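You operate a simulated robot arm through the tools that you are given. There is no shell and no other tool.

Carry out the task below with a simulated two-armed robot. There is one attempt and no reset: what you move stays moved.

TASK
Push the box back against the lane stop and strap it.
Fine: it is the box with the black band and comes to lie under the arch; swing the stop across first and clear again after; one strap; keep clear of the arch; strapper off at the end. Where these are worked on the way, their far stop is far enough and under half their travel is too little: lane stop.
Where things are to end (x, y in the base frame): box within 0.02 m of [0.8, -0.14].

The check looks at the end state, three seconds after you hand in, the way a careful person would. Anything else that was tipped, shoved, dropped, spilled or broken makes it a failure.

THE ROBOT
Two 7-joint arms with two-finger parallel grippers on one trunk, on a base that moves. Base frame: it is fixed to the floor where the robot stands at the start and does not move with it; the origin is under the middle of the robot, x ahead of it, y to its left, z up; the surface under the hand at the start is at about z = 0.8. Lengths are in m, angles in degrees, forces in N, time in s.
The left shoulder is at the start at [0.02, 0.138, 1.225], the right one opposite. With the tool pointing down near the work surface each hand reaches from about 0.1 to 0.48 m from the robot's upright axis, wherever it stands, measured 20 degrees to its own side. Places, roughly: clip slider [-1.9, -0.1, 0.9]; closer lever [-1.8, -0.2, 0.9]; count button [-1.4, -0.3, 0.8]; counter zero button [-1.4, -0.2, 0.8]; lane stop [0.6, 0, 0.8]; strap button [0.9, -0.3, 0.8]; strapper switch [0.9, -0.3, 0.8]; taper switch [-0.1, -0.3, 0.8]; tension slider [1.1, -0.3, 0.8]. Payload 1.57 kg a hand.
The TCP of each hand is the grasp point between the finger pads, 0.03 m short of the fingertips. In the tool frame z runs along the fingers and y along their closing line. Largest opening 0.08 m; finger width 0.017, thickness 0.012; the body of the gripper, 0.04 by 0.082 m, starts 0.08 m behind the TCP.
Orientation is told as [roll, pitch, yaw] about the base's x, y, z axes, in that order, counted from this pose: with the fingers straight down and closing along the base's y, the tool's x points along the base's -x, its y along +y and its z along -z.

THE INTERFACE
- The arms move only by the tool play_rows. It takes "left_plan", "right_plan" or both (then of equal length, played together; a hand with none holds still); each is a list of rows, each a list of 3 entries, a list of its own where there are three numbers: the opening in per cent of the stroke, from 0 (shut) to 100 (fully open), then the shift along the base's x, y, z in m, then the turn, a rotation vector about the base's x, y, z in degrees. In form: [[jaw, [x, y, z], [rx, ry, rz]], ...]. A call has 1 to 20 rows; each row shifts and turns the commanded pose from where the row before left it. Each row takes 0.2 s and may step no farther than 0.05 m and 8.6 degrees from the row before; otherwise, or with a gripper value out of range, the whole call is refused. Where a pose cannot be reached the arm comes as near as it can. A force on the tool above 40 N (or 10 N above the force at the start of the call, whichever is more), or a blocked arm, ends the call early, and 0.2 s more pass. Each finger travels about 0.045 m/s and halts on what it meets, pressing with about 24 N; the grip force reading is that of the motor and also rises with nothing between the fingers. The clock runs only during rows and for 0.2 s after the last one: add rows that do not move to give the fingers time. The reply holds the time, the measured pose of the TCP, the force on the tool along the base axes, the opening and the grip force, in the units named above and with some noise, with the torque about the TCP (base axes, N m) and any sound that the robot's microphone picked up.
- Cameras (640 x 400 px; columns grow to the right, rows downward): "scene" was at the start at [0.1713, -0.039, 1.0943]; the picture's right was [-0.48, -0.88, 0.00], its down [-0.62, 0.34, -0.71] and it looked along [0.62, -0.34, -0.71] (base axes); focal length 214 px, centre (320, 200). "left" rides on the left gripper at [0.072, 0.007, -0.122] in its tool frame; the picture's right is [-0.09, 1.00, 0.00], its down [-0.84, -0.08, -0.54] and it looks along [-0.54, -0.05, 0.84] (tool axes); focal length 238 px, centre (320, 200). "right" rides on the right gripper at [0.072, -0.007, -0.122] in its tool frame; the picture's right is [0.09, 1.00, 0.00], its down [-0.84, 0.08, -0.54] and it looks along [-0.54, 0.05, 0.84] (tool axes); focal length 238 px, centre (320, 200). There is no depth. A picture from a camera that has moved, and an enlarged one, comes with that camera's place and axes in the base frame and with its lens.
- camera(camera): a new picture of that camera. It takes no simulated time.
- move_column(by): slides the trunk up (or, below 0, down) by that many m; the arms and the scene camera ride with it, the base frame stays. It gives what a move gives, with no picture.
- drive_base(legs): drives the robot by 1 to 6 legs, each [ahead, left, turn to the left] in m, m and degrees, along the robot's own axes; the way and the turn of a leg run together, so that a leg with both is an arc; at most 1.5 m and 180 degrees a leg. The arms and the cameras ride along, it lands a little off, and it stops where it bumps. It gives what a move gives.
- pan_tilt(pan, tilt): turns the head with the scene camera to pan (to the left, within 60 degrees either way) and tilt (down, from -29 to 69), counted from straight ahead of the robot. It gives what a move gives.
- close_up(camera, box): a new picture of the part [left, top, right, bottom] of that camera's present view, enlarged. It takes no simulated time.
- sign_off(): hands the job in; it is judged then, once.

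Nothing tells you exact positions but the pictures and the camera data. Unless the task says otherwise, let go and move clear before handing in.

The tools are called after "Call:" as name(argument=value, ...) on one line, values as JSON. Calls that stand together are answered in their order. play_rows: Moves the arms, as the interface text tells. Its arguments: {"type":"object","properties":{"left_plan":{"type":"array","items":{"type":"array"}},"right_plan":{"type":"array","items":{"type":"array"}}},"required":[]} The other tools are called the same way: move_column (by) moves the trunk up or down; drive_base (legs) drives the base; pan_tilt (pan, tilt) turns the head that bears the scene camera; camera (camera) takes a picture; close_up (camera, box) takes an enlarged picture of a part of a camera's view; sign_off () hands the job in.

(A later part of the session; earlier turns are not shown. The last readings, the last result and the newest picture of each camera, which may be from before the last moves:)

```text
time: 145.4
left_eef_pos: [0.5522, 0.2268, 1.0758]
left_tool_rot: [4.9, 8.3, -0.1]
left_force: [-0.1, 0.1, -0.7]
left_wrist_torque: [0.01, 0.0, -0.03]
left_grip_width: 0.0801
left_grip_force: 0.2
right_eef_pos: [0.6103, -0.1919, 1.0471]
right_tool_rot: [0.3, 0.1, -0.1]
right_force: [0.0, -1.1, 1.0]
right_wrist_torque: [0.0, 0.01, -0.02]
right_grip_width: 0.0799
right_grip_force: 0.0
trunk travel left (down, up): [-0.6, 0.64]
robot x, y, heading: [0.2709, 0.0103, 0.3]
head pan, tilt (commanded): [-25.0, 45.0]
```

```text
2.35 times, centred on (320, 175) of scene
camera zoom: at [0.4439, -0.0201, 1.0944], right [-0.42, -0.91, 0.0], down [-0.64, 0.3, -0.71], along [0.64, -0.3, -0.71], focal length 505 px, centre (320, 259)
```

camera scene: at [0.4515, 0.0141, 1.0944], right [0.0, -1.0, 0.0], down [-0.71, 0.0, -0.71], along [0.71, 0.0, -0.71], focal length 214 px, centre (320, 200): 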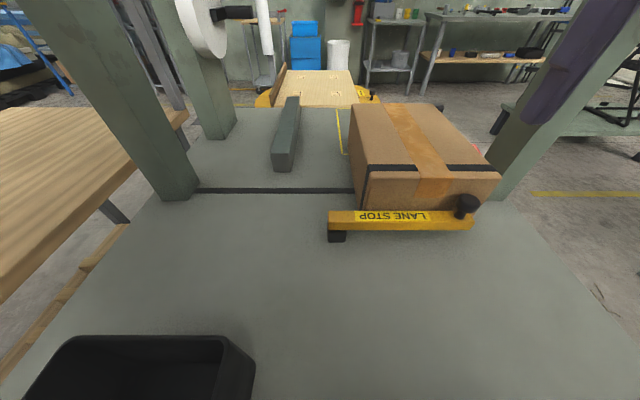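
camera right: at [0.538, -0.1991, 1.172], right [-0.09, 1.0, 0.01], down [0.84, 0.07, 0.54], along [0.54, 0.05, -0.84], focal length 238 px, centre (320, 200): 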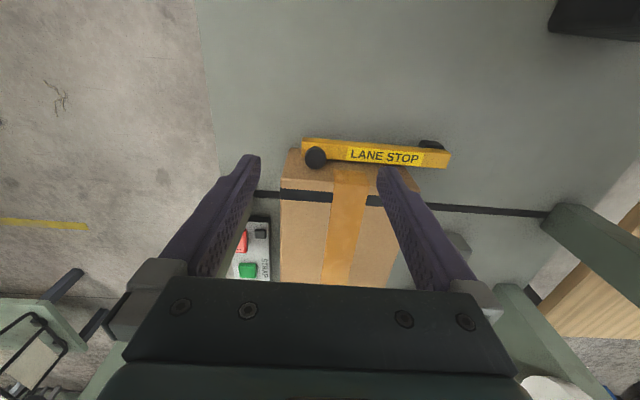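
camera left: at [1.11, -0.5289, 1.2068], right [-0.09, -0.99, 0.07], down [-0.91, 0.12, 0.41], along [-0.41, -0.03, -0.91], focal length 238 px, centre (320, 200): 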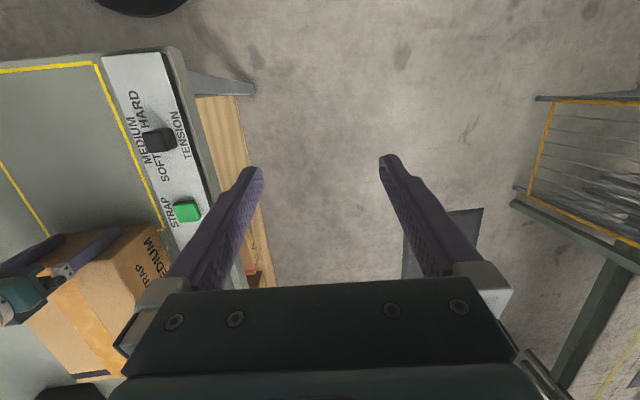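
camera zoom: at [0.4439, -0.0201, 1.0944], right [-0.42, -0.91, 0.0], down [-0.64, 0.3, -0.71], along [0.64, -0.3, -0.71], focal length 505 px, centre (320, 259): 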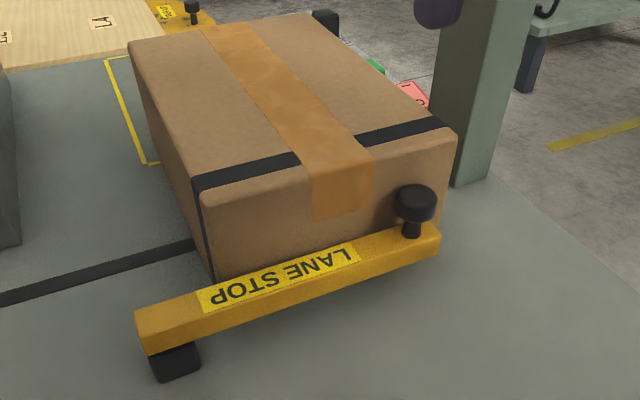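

Bar face ≈0.674, box front ≈0.68, box centre estimated about [0.804,-0.145] — on target. Now back around to the panel side: raise the trunk and drive the same known route.

Call:
move_column(by=0.2)

Call:
drive_base(legs=[[0, -1.0, 0], [1.15, 0, 0], [0, 0, 90], [0, 0, 90]])

Call:
pan_tilt(pan=-20, tilt=45)

Call:
camera(camera="scene")

```text
time: 147.5
left_eef_pos: [0.5512, 0.226, 1.2758]
left_tool_rot: [4.9, 8.4, -0.1]
left_force: [0.5, -0.4, 1.3]
left_wrist_torque: [0.0, 0.02, -0.02]
left_grip_width: 0.0798
left_grip_force: 0.0
right_eef_pos: [0.6082, -0.1917, 1.2486]
right_tool_rot: [0.3, 0.0, 0.0]
right_force: [-0.1, -0.5, -0.1]
right_wrist_torque: [-0.01, 0.05, -0.03]
right_grip_width: 0.0798
right_grip_force: 0.0
trunk travel left (down, up): [-0.8, 0.44]
robot x, y, heading: [0.2698, 0.0149, 0.0]
head pan, tilt (commanded): [-25.0, 45.0]
```

```text
time: 165.8
left_eef_pos: [1.1164, -1.2085, 1.2763]
left_tool_rot: [4.9, 8.3, 179.3]
left_force: [-0.3, 0.6, -0.6]
left_wrist_torque: [0.0, 0.0, 0.0]
left_grip_width: 0.08
left_grip_force: 0.1
right_eef_pos: [1.0615, -0.7925, 1.2478]
right_tool_rot: [0.3, 0.2, 179.4]
right_force: [0.5, 1.1, -0.5]
right_wrist_torque: [0.0, -0.02, -0.01]
right_grip_width: 0.0801
right_grip_force: 0.1
trunk travel left (down, up): [-0.8, 0.44]
robot x, y, heading: [1.3971, -1.002, 179.3]
head pan, tilt (commanded): [-25.0, 45.0]
```

```text
time: 166.4
left_eef_pos: [1.1152, -1.21, 1.2765]
left_tool_rot: [5.0, 8.3, 179.3]
left_force: [-0.2, 0.7, 0.8]
left_wrist_torque: [-0.02, -0.01, -0.02]
left_grip_width: 0.08
left_grip_force: 0.0
right_eef_pos: [1.0627, -0.7912, 1.2479]
right_tool_rot: [0.3, 0.1, 179.4]
right_force: [-0.5, -0.7, 0.3]
right_wrist_torque: [0.01, 0.0, -0.06]
right_grip_width: 0.0801
right_grip_force: 0.1
trunk travel left (down, up): [-0.8, 0.44]
robot x, y, heading: [1.3962, -1.0028, 179.6]
head pan, tilt (commanded): [-20.0, 45.0]
```

```text
taken
camera scene: at [1.223, -0.9708, 1.2944], right [0.35, 0.94, 0.0], down [0.66, -0.25, -0.71], along [-0.66, 0.25, -0.71], focal length 214 px, centre (320, 200)
```

scene: 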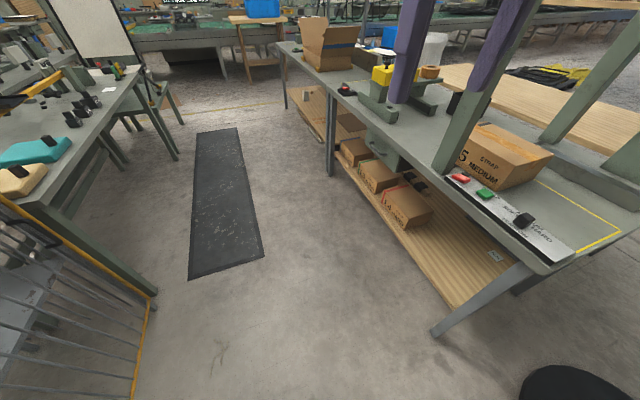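

Now slide toward the bench so the right hand is over the panel.

Call:
drive_base(legs=[[0.05, -0.52, 0.4]])

Call:
pan_tilt(pan=0, tilt=50)

Call:
camera(camera="scene")

Call:
camera(camera="right")

```text
time: 169.5
left_eef_pos: [1.0686, -0.6954, 1.2755]
left_tool_rot: [4.9, 8.4, 179.8]
left_force: [-0.7, -0.3, -0.2]
left_wrist_torque: [0.04, 0.03, 0.0]
left_grip_width: 0.0798
left_grip_force: 0.1
right_eef_pos: [1.0119, -0.2757, 1.2491]
right_tool_rot: [0.3, 0.1, 179.8]
right_force: [-0.7, 0.1, 0.0]
right_wrist_torque: [-0.02, -0.01, -0.01]
right_grip_width: 0.0797
right_grip_force: 0.1
trunk travel left (down, up): [-0.8, 0.44]
robot x, y, heading: [1.3506, -0.4831, 179.8]
head pan, tilt (commanded): [-20.0, 45.0]
```

```text
time: 170.3
left_eef_pos: [1.0684, -0.6943, 1.2761]
left_tool_rot: [4.9, 8.3, 179.8]
left_force: [-0.1, 0.1, 0.0]
left_wrist_torque: [-0.01, -0.01, 0.04]
left_grip_width: 0.08
left_grip_force: 0.1
right_eef_pos: [1.0124, -0.2755, 1.2479]
right_tool_rot: [0.3, 0.2, 179.9]
right_force: [0.5, -0.7, -0.4]
right_wrist_torque: [-0.01, 0.01, -0.02]
right_grip_width: 0.08
right_grip_force: 0.1
trunk travel left (down, up): [-0.8, 0.44]
robot x, y, heading: [1.3511, -0.4822, 179.6]
head pan, tilt (commanded): [0.0, 50.0]
```

```text
taken
camera scene: at [1.1741, -0.4818, 1.2875], right [0.0, 1.0, 0.0], down [0.77, 0.0, -0.64], along [-0.64, 0.0, -0.77], focal length 214 px, centre (320, 200)
```

scene: 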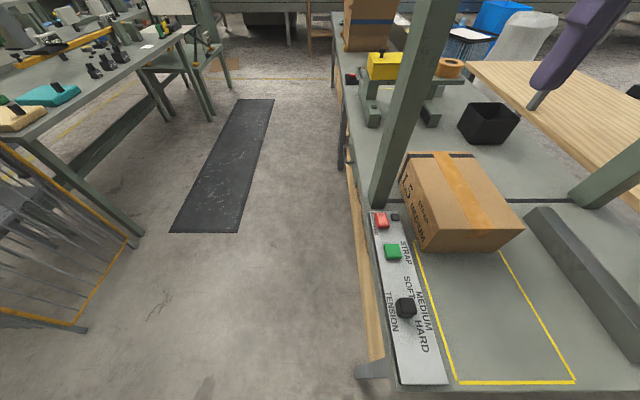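

```text
taken
camera right: at [1.0846, -0.2682, 1.3715], right [0.09, -1.0, 0.01], down [-0.84, -0.07, 0.54], along [-0.54, -0.05, -0.84], focal length 238 px, centre (320, 200)
```

right: 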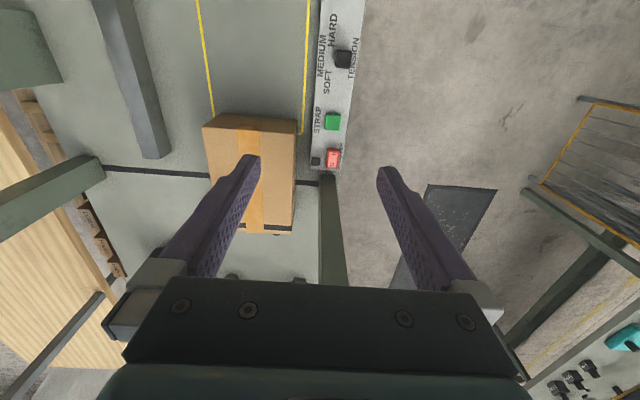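

Call:
close_up(camera="scene", box=[350, 140, 530, 270])

Call:
close_up(camera="right", box=[190, 90, 370, 250])

```text
3.08 times, centred on (440, 205) of scene
camera zoom: at [1.1741, -0.4818, 1.2875], right [0.0, 1.0, 0.0], down [0.77, 0.0, -0.64], along [-0.64, 0.0, -0.77], focal length 660 px, centre (-49, 185)
```

zoom: 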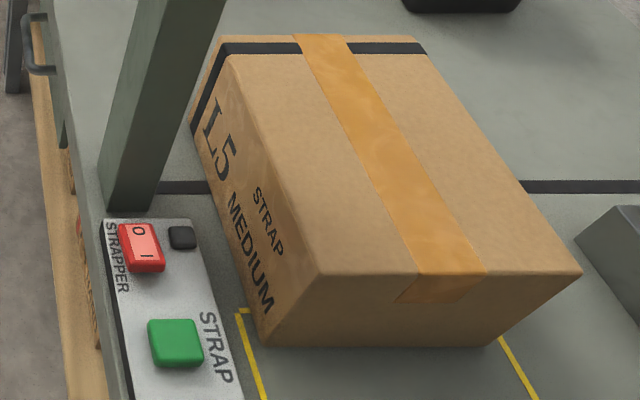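

```text
2.50 times, centred on (280, 170) of right
camera zoom: at [1.0846, -0.2682, 1.3715], right [0.09, -1.0, 0.01], down [-0.84, -0.07, 0.54], along [-0.54, -0.05, -0.84], focal length 596 px, centre (420, 275)
```

zoom: 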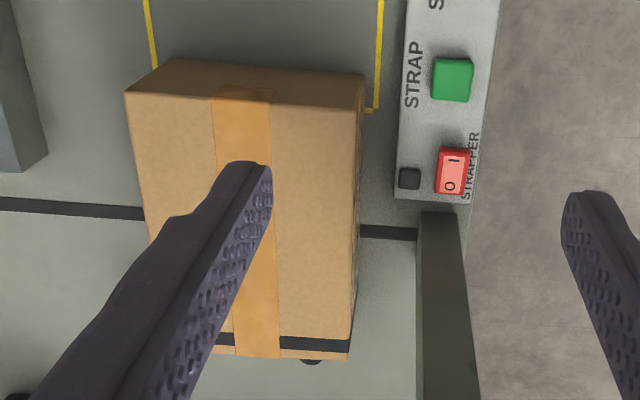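

Box measured from here: centre ≈ [0.807,-0.142], fine. The panel: strapper rocker ≈ [0.866,-0.323] (O toward the post, I toward me), STRAP button ≈ [0.951,-0.314], both close to the arch post (its face at x≈0.80). I'll move slightly closer and lower the trunk.

Call:
drive_base(legs=[[0.07, 0, 0]])

Call:
move_column(by=-0.2)

Call:
camera(camera="right")

Call:
camera(camera="scene")

```text
time: 171.3
left_eef_pos: [1.0015, -0.6953, 1.2767]
left_tool_rot: [4.9, 8.3, 179.8]
left_force: [0.6, -0.6, 0.4]
left_wrist_torque: [0.02, -0.05, 0.01]
left_grip_width: 0.08
left_grip_force: 0.0
right_eef_pos: [0.9426, -0.2751, 1.2482]
right_tool_rot: [0.4, 0.2, 179.9]
right_force: [-0.2, 0.1, -0.6]
right_wrist_torque: [0.01, -0.01, 0.03]
right_grip_width: 0.0801
right_grip_force: 0.0
trunk travel left (down, up): [-0.8, 0.44]
robot x, y, heading: [1.2799, -0.4795, 180.0]
head pan, tilt (commanded): [0.0, 50.0]
```

```text
time: 173.5
left_eef_pos: [0.9994, -0.6954, 1.0759]
left_tool_rot: [4.9, 8.2, 179.8]
left_force: [0.1, 0.2, 0.8]
left_wrist_torque: [0.02, 0.0, 0.01]
left_grip_width: 0.0799
left_grip_force: 0.0
right_eef_pos: [0.9421, -0.2752, 1.0478]
right_tool_rot: [0.3, 0.1, 180.0]
right_force: [0.8, -0.2, 1.3]
right_wrist_torque: [0.0, -0.01, 0.02]
right_grip_width: 0.0802
right_grip_force: 0.1
trunk travel left (down, up): [-0.6, 0.64]
robot x, y, heading: [1.2785, -0.4812, 179.9]
head pan, tilt (commanded): [0.0, 50.0]
```

```text
taken
camera right: at [1.015, -0.2682, 1.1715], right [0.09, -1.0, 0.01], down [-0.84, -0.07, 0.54], along [-0.54, -0.05, -0.84], focal length 238 px, centre (320, 200)
```

right: 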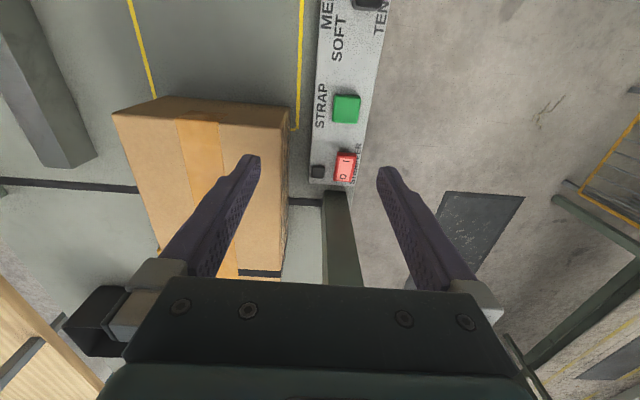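

```text
taken
camera scene: at [1.1046, -0.4819, 1.0875], right [0.0, 1.0, 0.0], down [0.77, 0.0, -0.64], along [-0.64, 0.0, -0.77], focal length 214 px, centre (320, 200)
```

scene: 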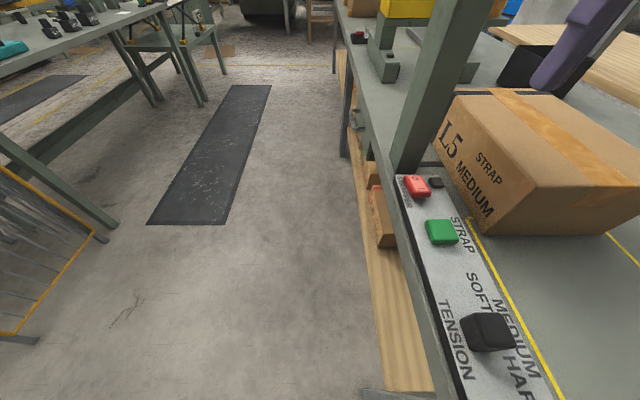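

Call:
close_up(camera="right", box=[280, 60, 400, 200])

Call:
close_up(camera="scene", box=[380, 150, 480, 260])

```text
2.86 times, centred on (340, 130) of right
camera zoom: at [1.015, -0.2682, 1.1715], right [0.09, -1.0, 0.01], down [-0.84, -0.07, 0.54], along [-0.54, -0.05, -0.84], focal length 681 px, centre (263, 400)
```

zoom: 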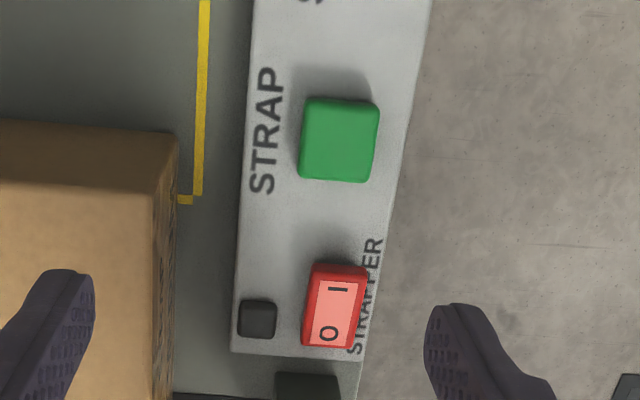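

```text
3.64 times, centred on (430, 205) of scene
camera zoom: at [1.1046, -0.4819, 1.0875], right [0.0, 1.0, 0.0], down [0.77, 0.0, -0.64], along [-0.64, 0.0, -0.77], focal length 780 px, centre (-80, 182)
```

zoom: 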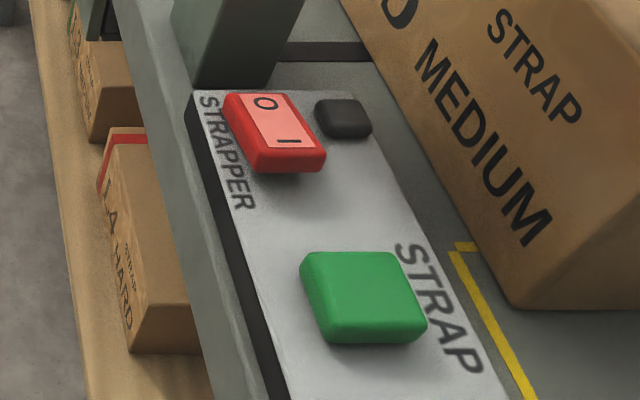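

The rocker is tipped toward O (off); its I end is at about [0.878,-0.323]. I'll close the fingers, tilt the hand 15° (wrist away from the arch post), and hover over the I end.

Call:
play_rows(right_plan=[[0, [0, -0.016, 0], [0, 7.5, 0]], [0, [0, -0.016, 0], [0, 7.5, 0]], [0, [-0.015, -0.016, -0.02], [0, 0, 0]], [0, [-0.016, 0, -0.03], [0, 0, 0]], [0, [-0.016, 0, -0.03], [0, 0, 0]], [0, [-0.016, 0, -0.03], [0, 0, 0]], [0, [0, 0, -0.028], [0, 0, 0]], [0, [0, 0, 0], [0, 0, 0]]])

Call:
camera(camera="right")

Call:
camera(camera="scene")

```text
time: 175.3
left_eef_pos: [0.9996, -0.695, 1.0764]
left_tool_rot: [4.9, 8.3, 179.8]
left_force: [-0.4, -1.0, 0.1]
left_wrist_torque: [-0.02, -0.01, -0.04]
left_grip_width: 0.0799
left_grip_force: 0.0
right_eef_pos: [0.8802, -0.3233, 0.9105]
right_tool_rot: [0.5, -14.9, 179.8]
right_force: [0.3, -0.4, 0.1]
right_wrist_torque: [-0.01, -0.01, 0.05]
right_grip_width: 0.0001
right_grip_force: 21.3
trunk travel left (down, up): [-0.6, 0.64]
robot x, y, heading: [1.284, -0.4829, 180.0]
head pan, tilt (commanded): [0.0, 50.0]
```

```text
taken
camera right: at [0.9817, -0.3159, 1.0115], right [0.09, -1.0, -0.02], down [-0.67, -0.07, 0.74], along [-0.74, -0.05, -0.67], focal length 238 px, centre (320, 200)
```

right: 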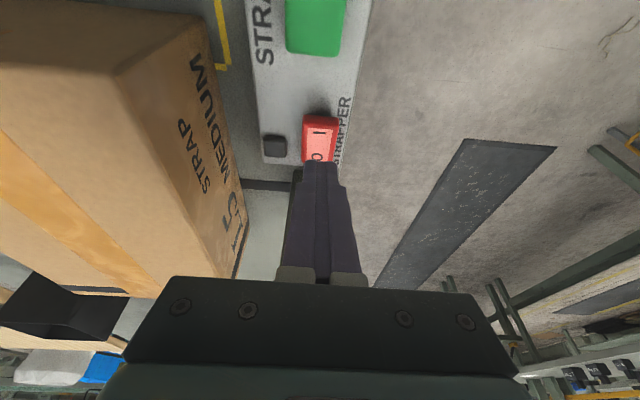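

```text
taken
camera scene: at [1.1046, -0.4819, 1.0875], right [0.0, 1.0, 0.0], down [0.77, 0.0, -0.64], along [-0.64, 0.0, -0.77], focal length 214 px, centre (320, 200)
```

scene: 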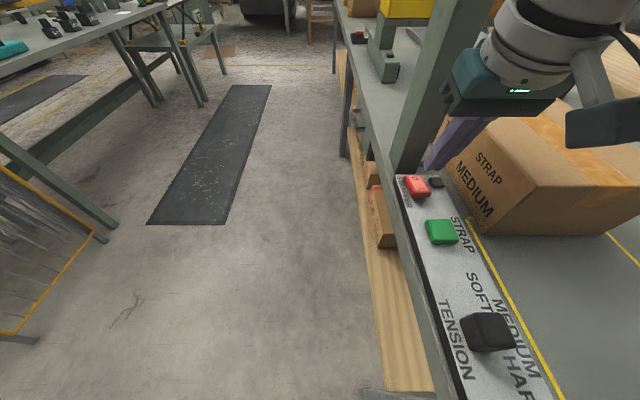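

The fingertips hover just over the I end. I'll descend in small steps until I feel the rocker go.

Call:
play_rows(right_plan=[[0, [0.001, 0.001, -0.006], [0, 0, 0]], [0, [0.001, 0, -0.006], [0, 0, 0]], [0, [0, 0, -0.006], [0, 0, 0]], [0, [0, 0, -0.004], [0, 0, 0]]])

Call:
close_up(camera="scene", box=[380, 120, 500, 220])

```text
time: 176.3
left_eef_pos: [1.0007, -0.6946, 1.0757]
left_tool_rot: [5.0, 8.4, 179.8]
left_force: [0.0, 0.5, -0.9]
left_wrist_torque: [-0.04, 0.0, 0.02]
left_grip_width: 0.0799
left_grip_force: 0.0
right_eef_pos: [0.8819, -0.3227, 0.8864]
right_tool_rot: [0.5, -15.0, 179.8]
right_force: [1.2, 0.4, 0.9]
right_wrist_torque: [0.0, -0.01, -0.01]
right_grip_width: 0.0
right_grip_force: 21.4
trunk travel left (down, up): [-0.6, 0.64]
robot x, y, heading: [1.284, -0.4819, 180.0]
head pan, tilt (commanded): [0.0, 50.0]
```

```text
4.00 times, centred on (440, 170) of scene
camera zoom: at [1.1047, -0.482, 1.0875], right [0.0, 1.0, 0.0], down [0.77, 0.0, -0.64], along [-0.64, 0.0, -0.77], focal length 858 px, centre (-160, 320)
```

zoom: 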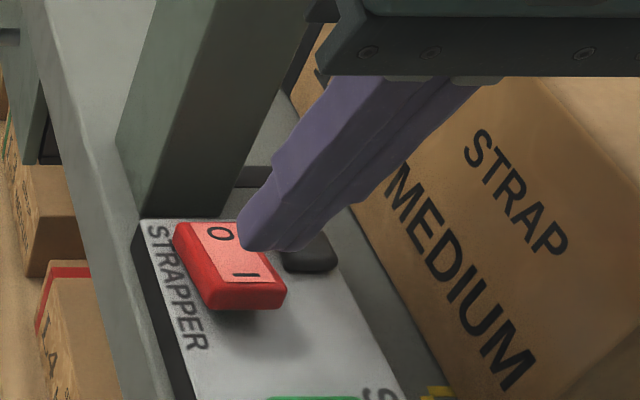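

Call:
play_rows(right_plan=[[0, [0, 0, -0.004], [0, 0, 0]], [0, [0, 0, -0.004], [0, 0, 0]], [0, [0, 0, -0.003], [0, 0, 0]]])

Call:
close_up(camera="scene", box=[380, 120, 500, 220])

```text
time: 177.1
left_eef_pos: [1.0003, -0.6954, 1.0753]
left_tool_rot: [4.8, 8.3, 179.7]
left_force: [0.1, 0.3, 0.2]
left_wrist_torque: [-0.04, 0.0, -0.02]
left_grip_width: 0.0802
left_grip_force: 0.1
right_eef_pos: [0.8813, -0.3239, 0.8764]
right_tool_rot: [0.5, -14.9, 179.8]
right_force: [0.2, 0.2, 0.9]
right_wrist_torque: [0.02, 0.01, 0.02]
right_grip_width: 0.0
right_grip_force: 21.5
trunk travel left (down, up): [-0.6, 0.64]
robot x, y, heading: [1.2832, -0.4827, 180.0]
head pan, tilt (commanded): [0.0, 50.0]
```

```text
4.00 times, centred on (440, 170) of scene
camera zoom: at [1.1046, -0.4819, 1.0875], right [0.0, 1.0, 0.0], down [0.77, 0.0, -0.64], along [-0.64, 0.0, -0.77], focal length 858 px, centre (-160, 320)
```

zoom: 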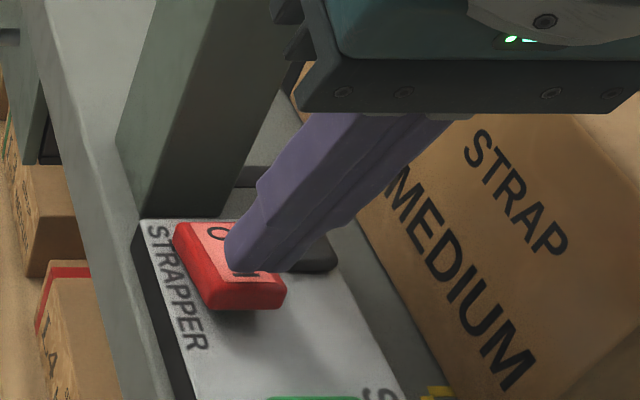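

Call:
play_rows(right_plan=[[0, [0, 0, -0.003], [0, 0, 0]], [0, [0, 0, -0.003], [0, 0, 0]], [0, [0, 0, -0.002], [0, 0, 0]]])

Call:
close_up(camera="scene", box=[380, 120, 500, 220])

```text
time: 177.9
left_eef_pos: [0.9997, -0.6941, 1.0759]
left_tool_rot: [4.9, 8.4, 179.9]
left_force: [1.2, -0.5, -0.6]
left_wrist_torque: [0.02, 0.0, 0.0]
left_grip_width: 0.0802
left_grip_force: 0.0
right_eef_pos: [0.8813, -0.3226, 0.8697]
right_tool_rot: [0.3, -14.9, 179.9]
right_force: [-0.2, -0.1, 0.4]
right_wrist_torque: [0.0, -0.01, -0.03]
right_grip_width: 0.0001
right_grip_force: 21.6
trunk travel left (down, up): [-0.6, 0.64]
robot x, y, heading: [1.2812, -0.4817, 180.3]
head pan, tilt (commanded): [0.0, 50.0]
```

```text
4.00 times, centred on (440, 170) of scene
camera zoom: at [1.1047, -0.4819, 1.0875], right [0.0, 1.0, 0.0], down [0.77, 0.0, -0.64], along [-0.64, 0.0, -0.77], focal length 858 px, centre (-160, 320)
```

zoom: 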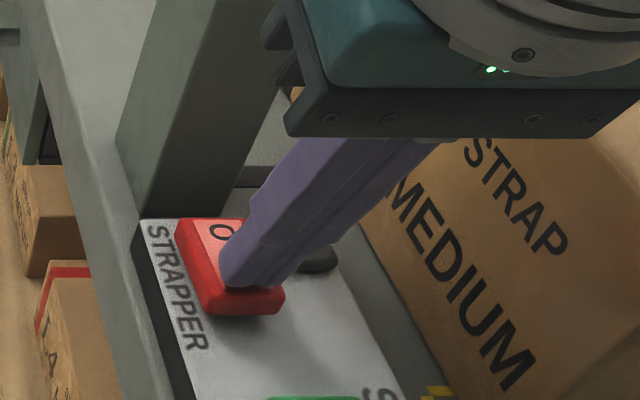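

Call:
play_rows(right_plan=[[0, [0, 0, -0.003], [0, 0, 0]], [0, [0, 0, -0.002], [0, 0, 0]], [0, [0, 0, 0], [0, 0, 0]]])

Call:
close_up(camera="scene", box=[380, 120, 500, 220])

```text
time: 178.7
left_eef_pos: [1.0007, -0.6952, 1.0768]
left_tool_rot: [4.9, 8.4, 179.8]
left_force: [0.3, 0.0, -0.1]
left_wrist_torque: [-0.01, -0.01, 0.0]
left_grip_width: 0.0801
left_grip_force: 0.1
right_eef_pos: [0.8804, -0.3239, 0.8643]
right_tool_rot: [0.4, -14.9, 180.0]
right_force: [-0.4, 0.4, 0.2]
right_wrist_torque: [0.0, 0.0, 0.03]
right_grip_width: 0.0
right_grip_force: 21.2
trunk travel left (down, up): [-0.6, 0.64]
robot x, y, heading: [1.2791, -0.4831, 180.2]
head pan, tilt (commanded): [0.0, 50.0]
```

```text
4.00 times, centred on (440, 170) of scene
camera zoom: at [1.1046, -0.4819, 1.0875], right [0.0, 1.0, 0.0], down [0.77, 0.0, -0.64], along [-0.64, 0.0, -0.77], focal length 858 px, centre (-160, 320)
```

zoom: 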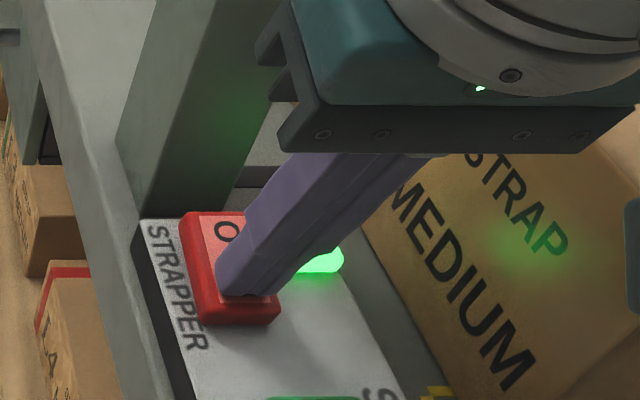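

The lamp lit green — the strapper is on. Now lift and hover over the STRAP button.

Call:
play_rows(right_plan=[[0, [0, 0, 0.015], [0, 0, 0]], [0, [0.005, 0, 0.02], [0, 0, 0]], [0, [0.02, 0.002, 0.01], [0, 0, 0]], [0, [0.025, 0.003, 0], [0, 0, 0]], [0, [0.024, 0.003, 0], [0, 0, 0]], [0, [0, 0, 0], [0, 0, 0]]])

Call:
camera(camera="right")

Call:
close_up(camera="scene", box=[380, 120, 520, 260])

```text
time: 180.1
left_eef_pos: [1.0002, -0.6951, 1.0756]
left_tool_rot: [4.9, 8.3, 179.8]
left_force: [-0.5, -0.4, 0.8]
left_wrist_torque: [0.0, 0.01, 0.01]
left_grip_width: 0.0798
left_grip_force: 0.0
right_eef_pos: [0.9562, -0.3137, 0.9099]
right_tool_rot: [0.5, -14.9, 179.8]
right_force: [0.5, 0.5, 0.6]
right_wrist_torque: [0.01, 0.03, 0.03]
right_grip_width: 0.0
right_grip_force: 21.2
trunk travel left (down, up): [-0.6, 0.64]
robot x, y, heading: [1.2823, -0.4832, 180.0]
head pan, tilt (commanded): [0.0, 50.0]
```

```text
taken
camera right: at [1.0576, -0.3061, 1.0101], right [0.09, -1.0, -0.02], down [-0.67, -0.07, 0.74], along [-0.74, -0.05, -0.67], focal length 238 px, centre (320, 200)
```

right: 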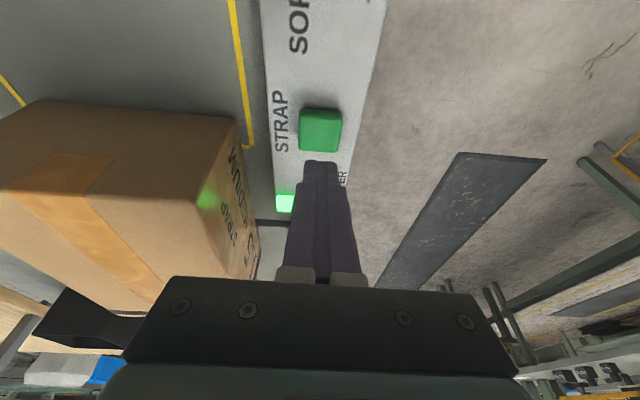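

```text
2.86 times, centred on (450, 190) of scene
camera zoom: at [1.1046, -0.4819, 1.0875], right [0.0, 1.0, 0.0], down [0.77, 0.0, -0.64], along [-0.64, 0.0, -0.77], focal length 613 px, centre (-51, 229)
```

zoom: 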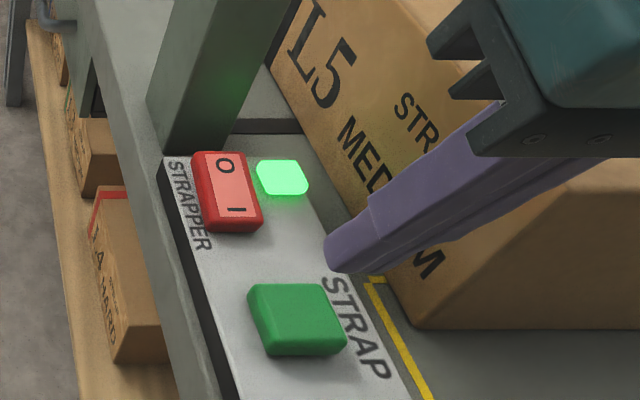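

Aligned with the STRAP button. I'll descend and press it exactly once.

Call:
play_rows(right_plan=[[0, [0, 0.001, -0.008], [0, 0, 0]], [0, [0, 0, -0.008], [0, 0, 0]], [0, [0, 0, -0.006], [0, 0, 0]], [0, [0, 0, -0.004], [0, 0, 0]], [0, [0, 0, -0.004], [0, 0, 0]]])

Call:
close_up(camera="scene", box=[380, 120, 520, 260])

```text
time: 181.3
left_eef_pos: [1.0005, -0.6942, 1.0753]
left_tool_rot: [4.9, 8.3, 179.8]
left_force: [0.2, -0.5, 0.5]
left_wrist_torque: [0.02, -0.05, -0.02]
left_grip_width: 0.08
left_grip_force: 0.0
right_eef_pos: [0.9554, -0.3134, 0.8794]
right_tool_rot: [0.4, -14.9, 179.9]
right_force: [-0.2, 0.1, 0.1]
right_wrist_torque: [0.0, 0.0, -0.03]
right_grip_width: 0.0
right_grip_force: 21.3
trunk travel left (down, up): [-0.6, 0.64]
robot x, y, heading: [1.2811, -0.4805, 180.0]
head pan, tilt (commanded): [0.0, 50.0]
```

```text
2.86 times, centred on (450, 190) of scene
camera zoom: at [1.1046, -0.4819, 1.0875], right [0.0, 1.0, 0.0], down [0.77, 0.0, -0.64], along [-0.64, 0.0, -0.77], focal length 613 px, centre (-51, 229)
```

zoom: 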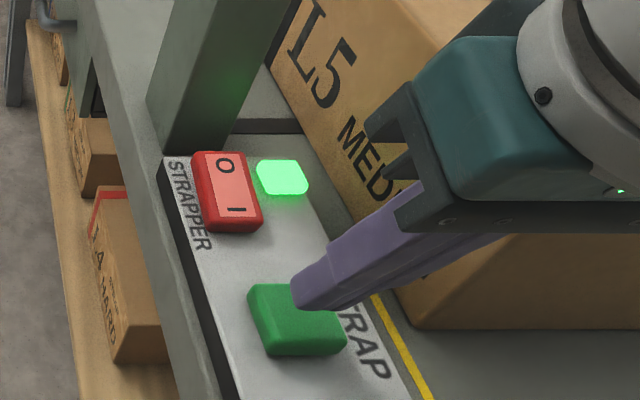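

Call:
play_rows(right_plan=[[0, [0, 0, -0.003], [0, 0, 0]], [0, [0, 0, -0.003], [0, 0, 0]], [0, [0, 0, -0.003], [0, 0, 0]]])

Call:
close_up(camera="scene", box=[380, 120, 520, 260])

```text
time: 182.1
left_eef_pos: [1.0009, -0.6942, 1.075]
left_tool_rot: [4.9, 8.2, 179.8]
left_force: [0.1, -0.7, -0.9]
left_wrist_torque: [0.0, 0.0, -0.01]
left_grip_width: 0.0802
left_grip_force: 0.0
right_eef_pos: [0.9549, -0.3141, 0.8699]
right_tool_rot: [0.3, -14.9, 179.9]
right_force: [0.1, -0.3, -0.2]
right_wrist_torque: [0.01, -0.02, 0.01]
right_grip_width: 0.0
right_grip_force: 21.4
trunk travel left (down, up): [-0.6, 0.64]
robot x, y, heading: [1.2841, -0.4829, 180.0]
head pan, tilt (commanded): [0.0, 50.0]
```

```text
2.86 times, centred on (450, 190) of scene
camera zoom: at [1.1046, -0.4819, 1.0875], right [0.0, 1.0, 0.0], down [0.77, 0.0, -0.64], along [-0.64, 0.0, -0.77], focal length 613 px, centre (-51, 229)
```

zoom: 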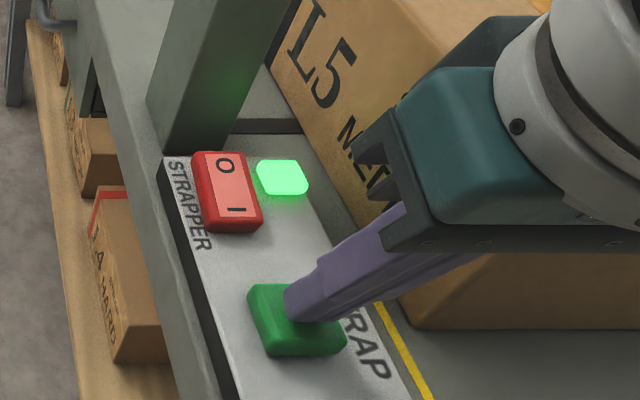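

Call:
play_rows(right_plan=[[0, [0, 0, -0.003], [0, 0, 0]], [0, [0, 0, -0.002], [0, 0, 0]]])

Call:
close_up(camera="scene", box=[380, 120, 520, 260])

```text
time: 182.7
left_eef_pos: [0.9996, -0.695, 1.0762]
left_tool_rot: [5.1, 8.4, 179.8]
left_force: [0.3, -0.5, -0.7]
left_wrist_torque: [-0.02, 0.01, 0.01]
left_grip_width: 0.0799
left_grip_force: 0.1
right_eef_pos: [0.9561, -0.3127, 0.8648]
right_tool_rot: [0.4, -14.8, 179.8]
right_force: [-0.2, 0.1, 0.9]
right_wrist_torque: [-0.01, 0.01, 0.03]
right_grip_width: 0.0
right_grip_force: 21.2
trunk travel left (down, up): [-0.6, 0.64]
robot x, y, heading: [1.2799, -0.4863, 180.1]
head pan, tilt (commanded): [0.0, 50.0]
```

```text
2.86 times, centred on (450, 190) of scene
camera zoom: at [1.1046, -0.482, 1.0875], right [0.0, 1.0, 0.0], down [0.77, 0.0, -0.64], along [-0.64, 0.0, -0.77], focal length 613 px, centre (-51, 229)
```

zoom: 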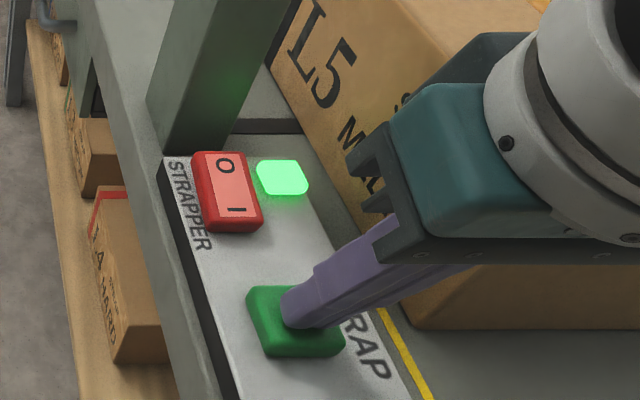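

Call:
play_rows(right_plan=[[0, [0, 0, -0.002], [0, 0, 0]], [0, [0, 0, -0.002], [0, 0, 0]]])

Call:
close_up(camera="scene", box=[380, 120, 520, 260])

```text
time: 183.3
left_eef_pos: [1.0005, -0.6945, 1.0757]
left_tool_rot: [4.8, 8.3, 179.9]
left_force: [0.2, 0.4, 0.6]
left_wrist_torque: [0.01, -0.02, -0.02]
left_grip_width: 0.0799
left_grip_force: 0.2
right_eef_pos: [0.9565, -0.3132, 0.8605]
right_tool_rot: [0.2, -14.9, 179.9]
right_force: [0.9, -0.2, 3.2]
right_wrist_torque: [-0.02, -0.08, 0.0]
right_grip_width: 0.0003
right_grip_force: 21.3
trunk travel left (down, up): [-0.6, 0.64]
robot x, y, heading: [1.2809, -0.483, 179.9]
head pan, tilt (commanded): [0.0, 50.0]
heard: click
```

```text
2.86 times, centred on (450, 190) of scene
camera zoom: at [1.1047, -0.4818, 1.0875], right [0.0, 1.0, 0.0], down [0.77, 0.0, -0.64], along [-0.64, 0.0, -0.77], focal length 613 px, centre (-51, 229)
```

zoom: 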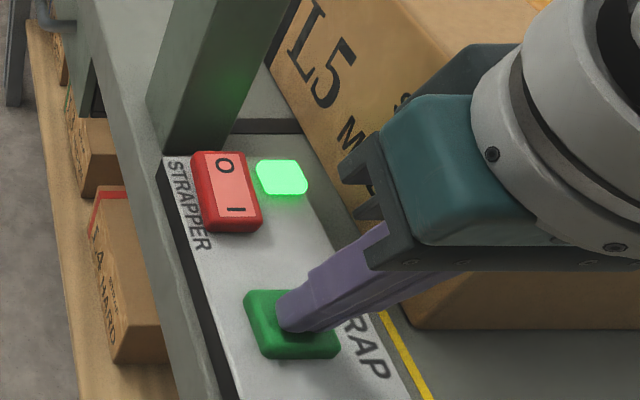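

A click was heard — the button was pressed. I'll lift straight off cleanly and look for the strap.

Call:
play_rows(right_plan=[[0, [0, 0, 0.015], [0, 0, 0]], [0, [0, 0, 0.02], [0, 0, 0]], [0, [0, 0, 0.03], [0, 0, 0]], [0, [0.02, 0, 0.03], [0, 0, 0]], [0, [0.02, 0, 0.03], [0, 0, 0]], [0, [0, 0, 0], [0, 0, 0]]])

Call:
camera(camera="scene")

Call:
camera(camera="right")

```text
time: 184.7
left_eef_pos: [1.0002, -0.6941, 1.0773]
left_tool_rot: [4.9, 8.2, 179.7]
left_force: [-0.3, 0.0, -0.3]
left_wrist_torque: [0.04, 0.0, 0.04]
left_grip_width: 0.0801
left_grip_force: 0.0
right_eef_pos: [0.9971, -0.3147, 0.9843]
right_tool_rot: [0.3, -15.0, 179.9]
right_force: [0.3, 0.7, 0.1]
right_wrist_torque: [-0.03, 0.03, 0.01]
right_grip_width: 0.0
right_grip_force: 21.5
trunk travel left (down, up): [-0.6, 0.64]
robot x, y, heading: [1.2783, -0.4845, 179.8]
head pan, tilt (commanded): [0.0, 50.0]
```

```text
taken
camera scene: at [1.1046, -0.4819, 1.0875], right [0.0, 1.0, 0.0], down [0.77, 0.0, -0.64], along [-0.64, 0.0, -0.77], focal length 214 px, centre (320, 200)
```

scene: 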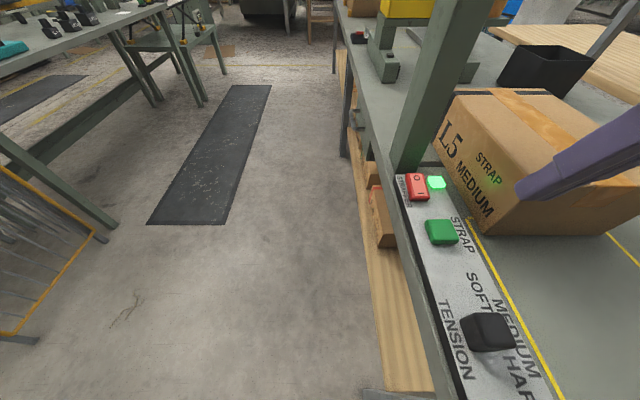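

```text
taken
camera right: at [1.0982, -0.3061, 1.0858], right [0.09, -1.0, -0.02], down [-0.67, -0.07, 0.74], along [-0.74, -0.05, -0.67], focal length 238 px, centre (320, 200)
```

right: 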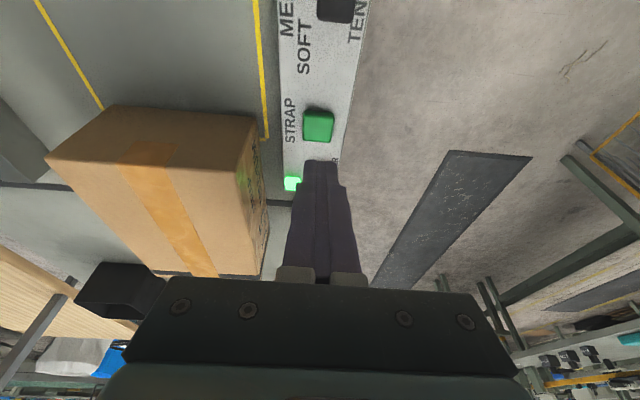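

Call:
play_rows(right_plan=[[0, [0.01, 0, 0.01], [0, 0, 0]], [0, [0.01, 0, 0.01], [0, 0, 0]], [0, [0, 0, 0], [0, 0, 0]], [0, [0, 0, 0], [0, 0, 0]], [0, [0, 0, 0], [0, 0, 0]], [0, [0, 0, 0], [0, 0, 0]]])

Call:
close_up(camera="scene", box=[380, 70, 640, 250])

Call:
pan_tilt(pan=-25, tilt=30)

Call:
camera(camera="scene")

```text
time: 186.1
left_eef_pos: [1.0002, -0.694, 1.0754]
left_tool_rot: [4.8, 8.3, 179.8]
left_force: [0.4, 0.2, 1.0]
left_wrist_torque: [0.0, -0.04, 0.04]
left_grip_width: 0.0799
left_grip_force: 0.1
right_eef_pos: [1.0158, -0.3138, 1.0056]
right_tool_rot: [0.5, -15.0, 180.0]
right_force: [0.2, 1.2, 0.4]
right_wrist_torque: [0.01, -0.02, 0.01]
right_grip_width: 0.0
right_grip_force: 21.3
trunk travel left (down, up): [-0.6, 0.64]
robot x, y, heading: [1.2796, -0.4793, 180.1]
head pan, tilt (commanded): [0.0, 50.0]
```

```text
2.22 times, centred on (510, 160) of scene
camera zoom: at [1.1046, -0.4819, 1.0875], right [0.0, 1.0, 0.0], down [0.77, 0.0, -0.64], along [-0.64, 0.0, -0.77], focal length 477 px, centre (-102, 289)
```

zoom: 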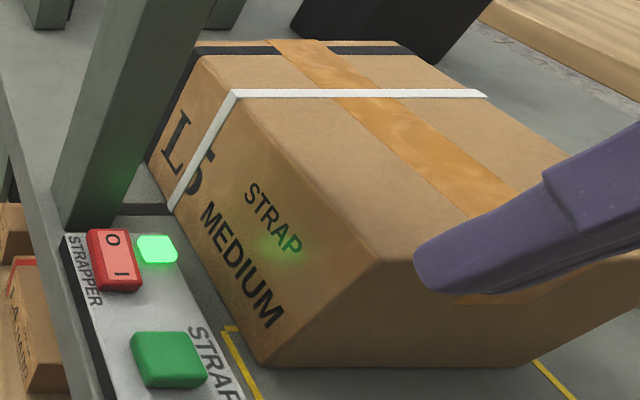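

```text
time: 187.0
left_eef_pos: [1.0013, -0.6945, 1.0761]
left_tool_rot: [5.1, 8.3, 179.8]
left_force: [-0.2, 0.4, -0.3]
left_wrist_torque: [-0.01, 0.0, 0.0]
left_grip_width: 0.0799
left_grip_force: 0.1
right_eef_pos: [1.0151, -0.3143, 1.0048]
right_tool_rot: [0.4, -14.9, 179.8]
right_force: [-0.3, -0.3, 0.5]
right_wrist_torque: [-0.02, -0.02, 0.0]
right_grip_width: 0.0
right_grip_force: 21.8
trunk travel left (down, up): [-0.6, 0.64]
robot x, y, heading: [1.2793, -0.4851, 179.9]
head pan, tilt (commanded): [-25.0, 30.0]
```

```text
taken
camera scene: at [1.0997, -0.4438, 1.1169], right [0.42, 0.91, 0.0], down [0.45, -0.21, -0.87], along [-0.78, 0.37, -0.5], focal length 214 px, centre (320, 200)
```

scene: 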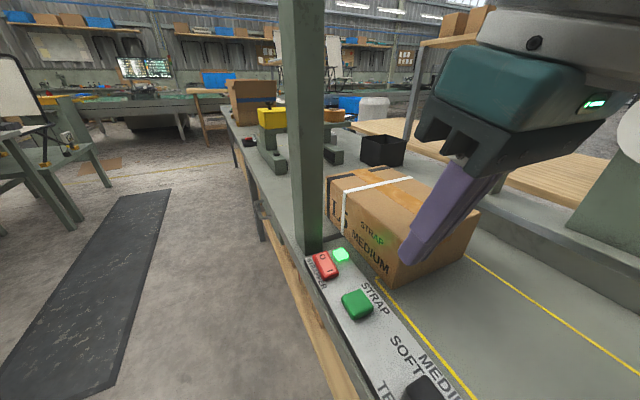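

The white strap is on the box — exactly one. Now switch the strapper off: move over the O end of the rocker (≈[0.851,-0.323]), keeping the hand tilted away from the post.

Call:
play_rows(right_plan=[[0, [-0.03, -0.002, -0.01], [0, 0, 0]], [0, [-0.03, -0.002, -0.015], [0, 0, 0]], [0, [-0.03, -0.002, -0.015], [0, 0, 0]], [0, [-0.03, -0.002, -0.015], [0, 0, 0]], [0, [-0.025, -0.001, -0.015], [0, 0, 0]], [0, [-0.019, 0, -0.01], [0, 0, 0]], [0, [0, 0, -0.01], [0, 0, 0]], [0, [0, 0, 0], [0, 0, 0]]])

Call:
pan_tilt(pan=0, tilt=50)

Call:
close_up(camera="scene", box=[380, 120, 520, 220])

Call:
camera(camera="right")

```text
time: 188.8
left_eef_pos: [0.9997, -0.6948, 1.0763]
left_tool_rot: [5.0, 8.3, 179.8]
left_force: [-0.1, 0.1, 0.1]
left_wrist_torque: [-0.01, -0.01, 0.02]
left_grip_width: 0.0801
left_grip_force: 0.0
right_eef_pos: [0.8508, -0.3229, 0.915]
right_tool_rot: [0.5, -14.9, 179.9]
right_force: [-0.6, -0.4, 0.9]
right_wrist_torque: [0.03, 0.01, 0.01]
right_grip_width: 0.0
right_grip_force: 21.3
trunk travel left (down, up): [-0.6, 0.64]
robot x, y, heading: [1.2819, -0.4821, 180.2]
head pan, tilt (commanded): [-25.0, 30.0]
```

```text
time: 189.7
left_eef_pos: [1.0002, -0.6937, 1.076]
left_tool_rot: [4.9, 8.4, 179.8]
left_force: [-1.0, -0.1, -0.7]
left_wrist_torque: [-0.02, 0.0, -0.02]
left_grip_width: 0.0802
left_grip_force: 0.0
right_eef_pos: [0.8517, -0.3223, 0.9159]
right_tool_rot: [0.5, -14.9, 180.0]
right_force: [0.5, 0.7, 0.0]
right_wrist_torque: [0.02, -0.02, 0.01]
right_grip_width: 0.0002
right_grip_force: 20.8
trunk travel left (down, up): [-0.6, 0.64]
robot x, y, heading: [1.2839, -0.4813, 180.2]
head pan, tilt (commanded): [0.0, 50.0]
```

```text
4.00 times, centred on (450, 170) of scene
camera zoom: at [1.1046, -0.4819, 1.0875], right [0.0, 1.0, 0.0], down [0.77, 0.0, -0.64], along [-0.64, 0.0, -0.77], focal length 858 px, centre (-200, 320)
```

zoom: 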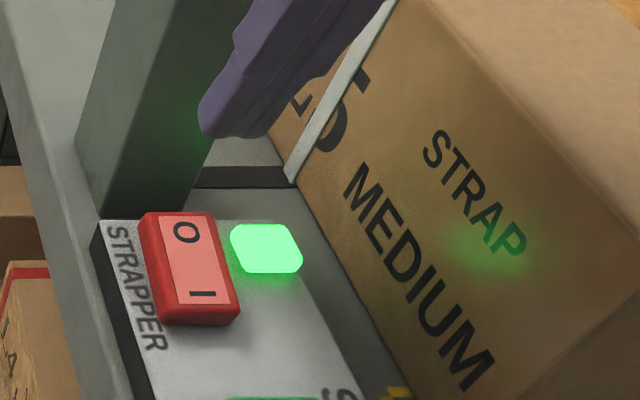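

```text
taken
camera right: at [0.9524, -0.3148, 1.0169], right [0.09, -1.0, -0.02], down [-0.67, -0.07, 0.74], along [-0.74, -0.05, -0.67], focal length 238 px, centre (320, 200)
```

right: 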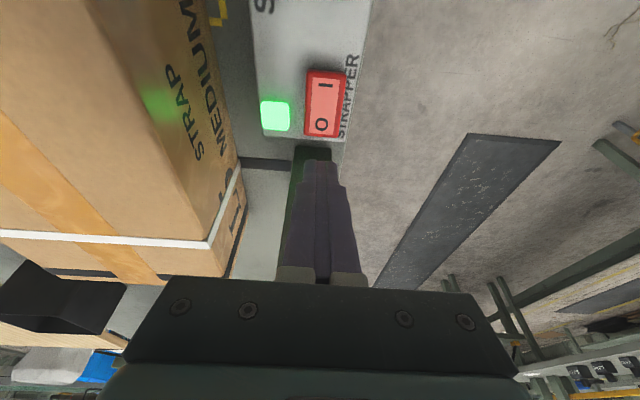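

Aligned over the O end. Descend and press.

Call:
play_rows(right_plan=[[0, [0, 0, -0.008], [0, 0, 0]], [0, [0, 0, -0.008], [0, 0, 0]], [0, [0, 0, -0.008], [0, 0, 0]], [0, [0, 0, -0.006], [0, 0, 0]], [0, [0, 0, -0.005], [0, 0, 0]], [0, [0, 0, -0.004], [0, 0, 0]]])

Call:
close_up(camera="scene", box=[380, 120, 520, 220])

```text
time: 191.1
left_eef_pos: [1.0005, -0.6953, 1.075]
left_tool_rot: [4.9, 8.3, 179.9]
left_force: [0.2, 0.4, 0.6]
left_wrist_torque: [0.0, -0.03, 0.01]
left_grip_width: 0.08
left_grip_force: 0.1
right_eef_pos: [0.8524, -0.324, 0.8762]
right_tool_rot: [0.5, -14.9, 179.8]
right_force: [0.1, -0.7, -0.7]
right_wrist_torque: [0.0, -0.02, -0.01]
right_grip_width: 0.0002
right_grip_force: 21.3
trunk travel left (down, up): [-0.6, 0.64]
robot x, y, heading: [1.2834, -0.4827, 180.0]
head pan, tilt (commanded): [0.0, 50.0]
```

```text
4.00 times, centred on (450, 170) of scene
camera zoom: at [1.1046, -0.4819, 1.0875], right [0.0, 1.0, 0.0], down [0.77, 0.0, -0.64], along [-0.64, 0.0, -0.77], focal length 858 px, centre (-200, 320)
```

zoom: 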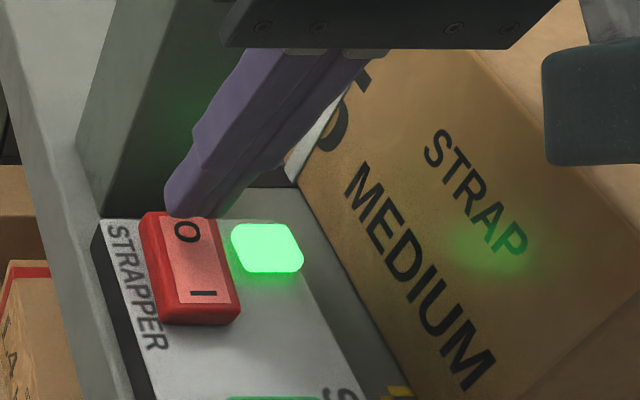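

Call:
play_rows(right_plan=[[0, [0, 0, -0.003], [0, 0, 0]], [0, [0, 0, -0.003], [0, 0, 0]], [0, [0, 0, -0.003], [0, 0, 0]]])

Call:
close_up(camera="scene", box=[380, 120, 520, 220])

```text
time: 191.8
left_eef_pos: [0.999, -0.6942, 1.0757]
left_tool_rot: [4.9, 8.4, 179.8]
left_force: [0.4, 0.2, 0.3]
left_wrist_torque: [0.01, -0.03, 0.02]
left_grip_width: 0.0801
left_grip_force: 0.0
right_eef_pos: [0.85, -0.3231, 0.8683]
right_tool_rot: [0.3, -15.0, 179.8]
right_force: [-0.2, -0.3, 3.6]
right_wrist_torque: [0.02, 0.03, 0.0]
right_grip_width: 0.0
right_grip_force: 21.0
trunk travel left (down, up): [-0.6, 0.64]
robot x, y, heading: [1.2831, -0.4827, 180.0]
head pan, tilt (commanded): [0.0, 50.0]
```

```text
4.00 times, centred on (450, 170) of scene
camera zoom: at [1.1043, -0.4818, 1.0876], right [0.0, 1.0, 0.0], down [0.77, 0.0, -0.64], along [-0.64, 0.0, -0.77], focal length 858 px, centre (-200, 320)
```

zoom: 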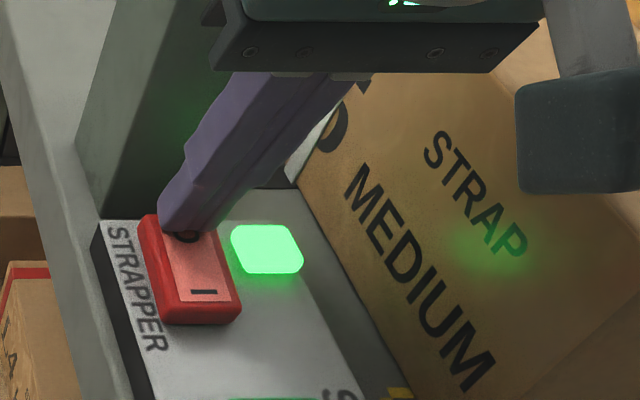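

Contact (3.6 N). Press a few more millimetres until it flips.

Call:
play_rows(right_plan=[[0, [0, 0, -0.003], [0, 0, 0]], [0, [0, 0, -0.003], [0, 0, 0]]])

Call:
close_up(camera="scene", box=[380, 120, 520, 220])

```text
time: 192.4
left_eef_pos: [1.0, -0.6928, 1.0766]
left_tool_rot: [4.9, 8.4, 179.8]
left_force: [-0.1, 0.5, -0.2]
left_wrist_torque: [0.02, 0.03, 0.0]
left_grip_width: 0.0798
left_grip_force: 0.0
right_eef_pos: [0.848, -0.3231, 0.8659]
right_tool_rot: [0.4, -15.3, 179.9]
right_force: [5.1, -1.4, 27.4]
right_wrist_torque: [0.04, -0.15, -0.02]
right_grip_width: 0.0
right_grip_force: 21.3
trunk travel left (down, up): [-0.6, 0.64]
robot x, y, heading: [1.2822, -0.4812, 180.3]
head pan, tilt (commanded): [0.0, 50.0]
```

```text
4.00 times, centred on (450, 170) of scene
camera zoom: at [1.1036, -0.4814, 1.0882], right [0.0, 1.0, 0.0], down [0.77, 0.0, -0.64], along [-0.64, 0.0, -0.77], focal length 858 px, centre (-200, 320)
```

zoom: 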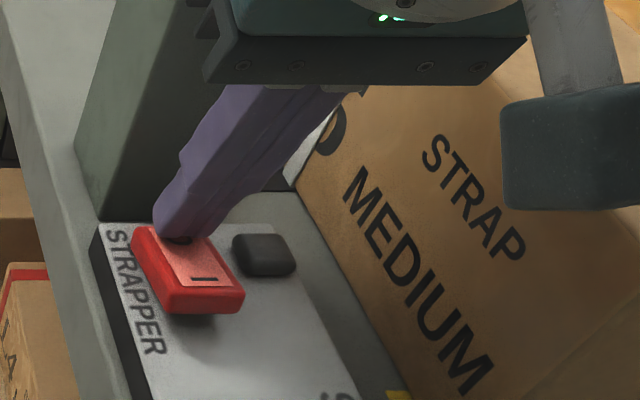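

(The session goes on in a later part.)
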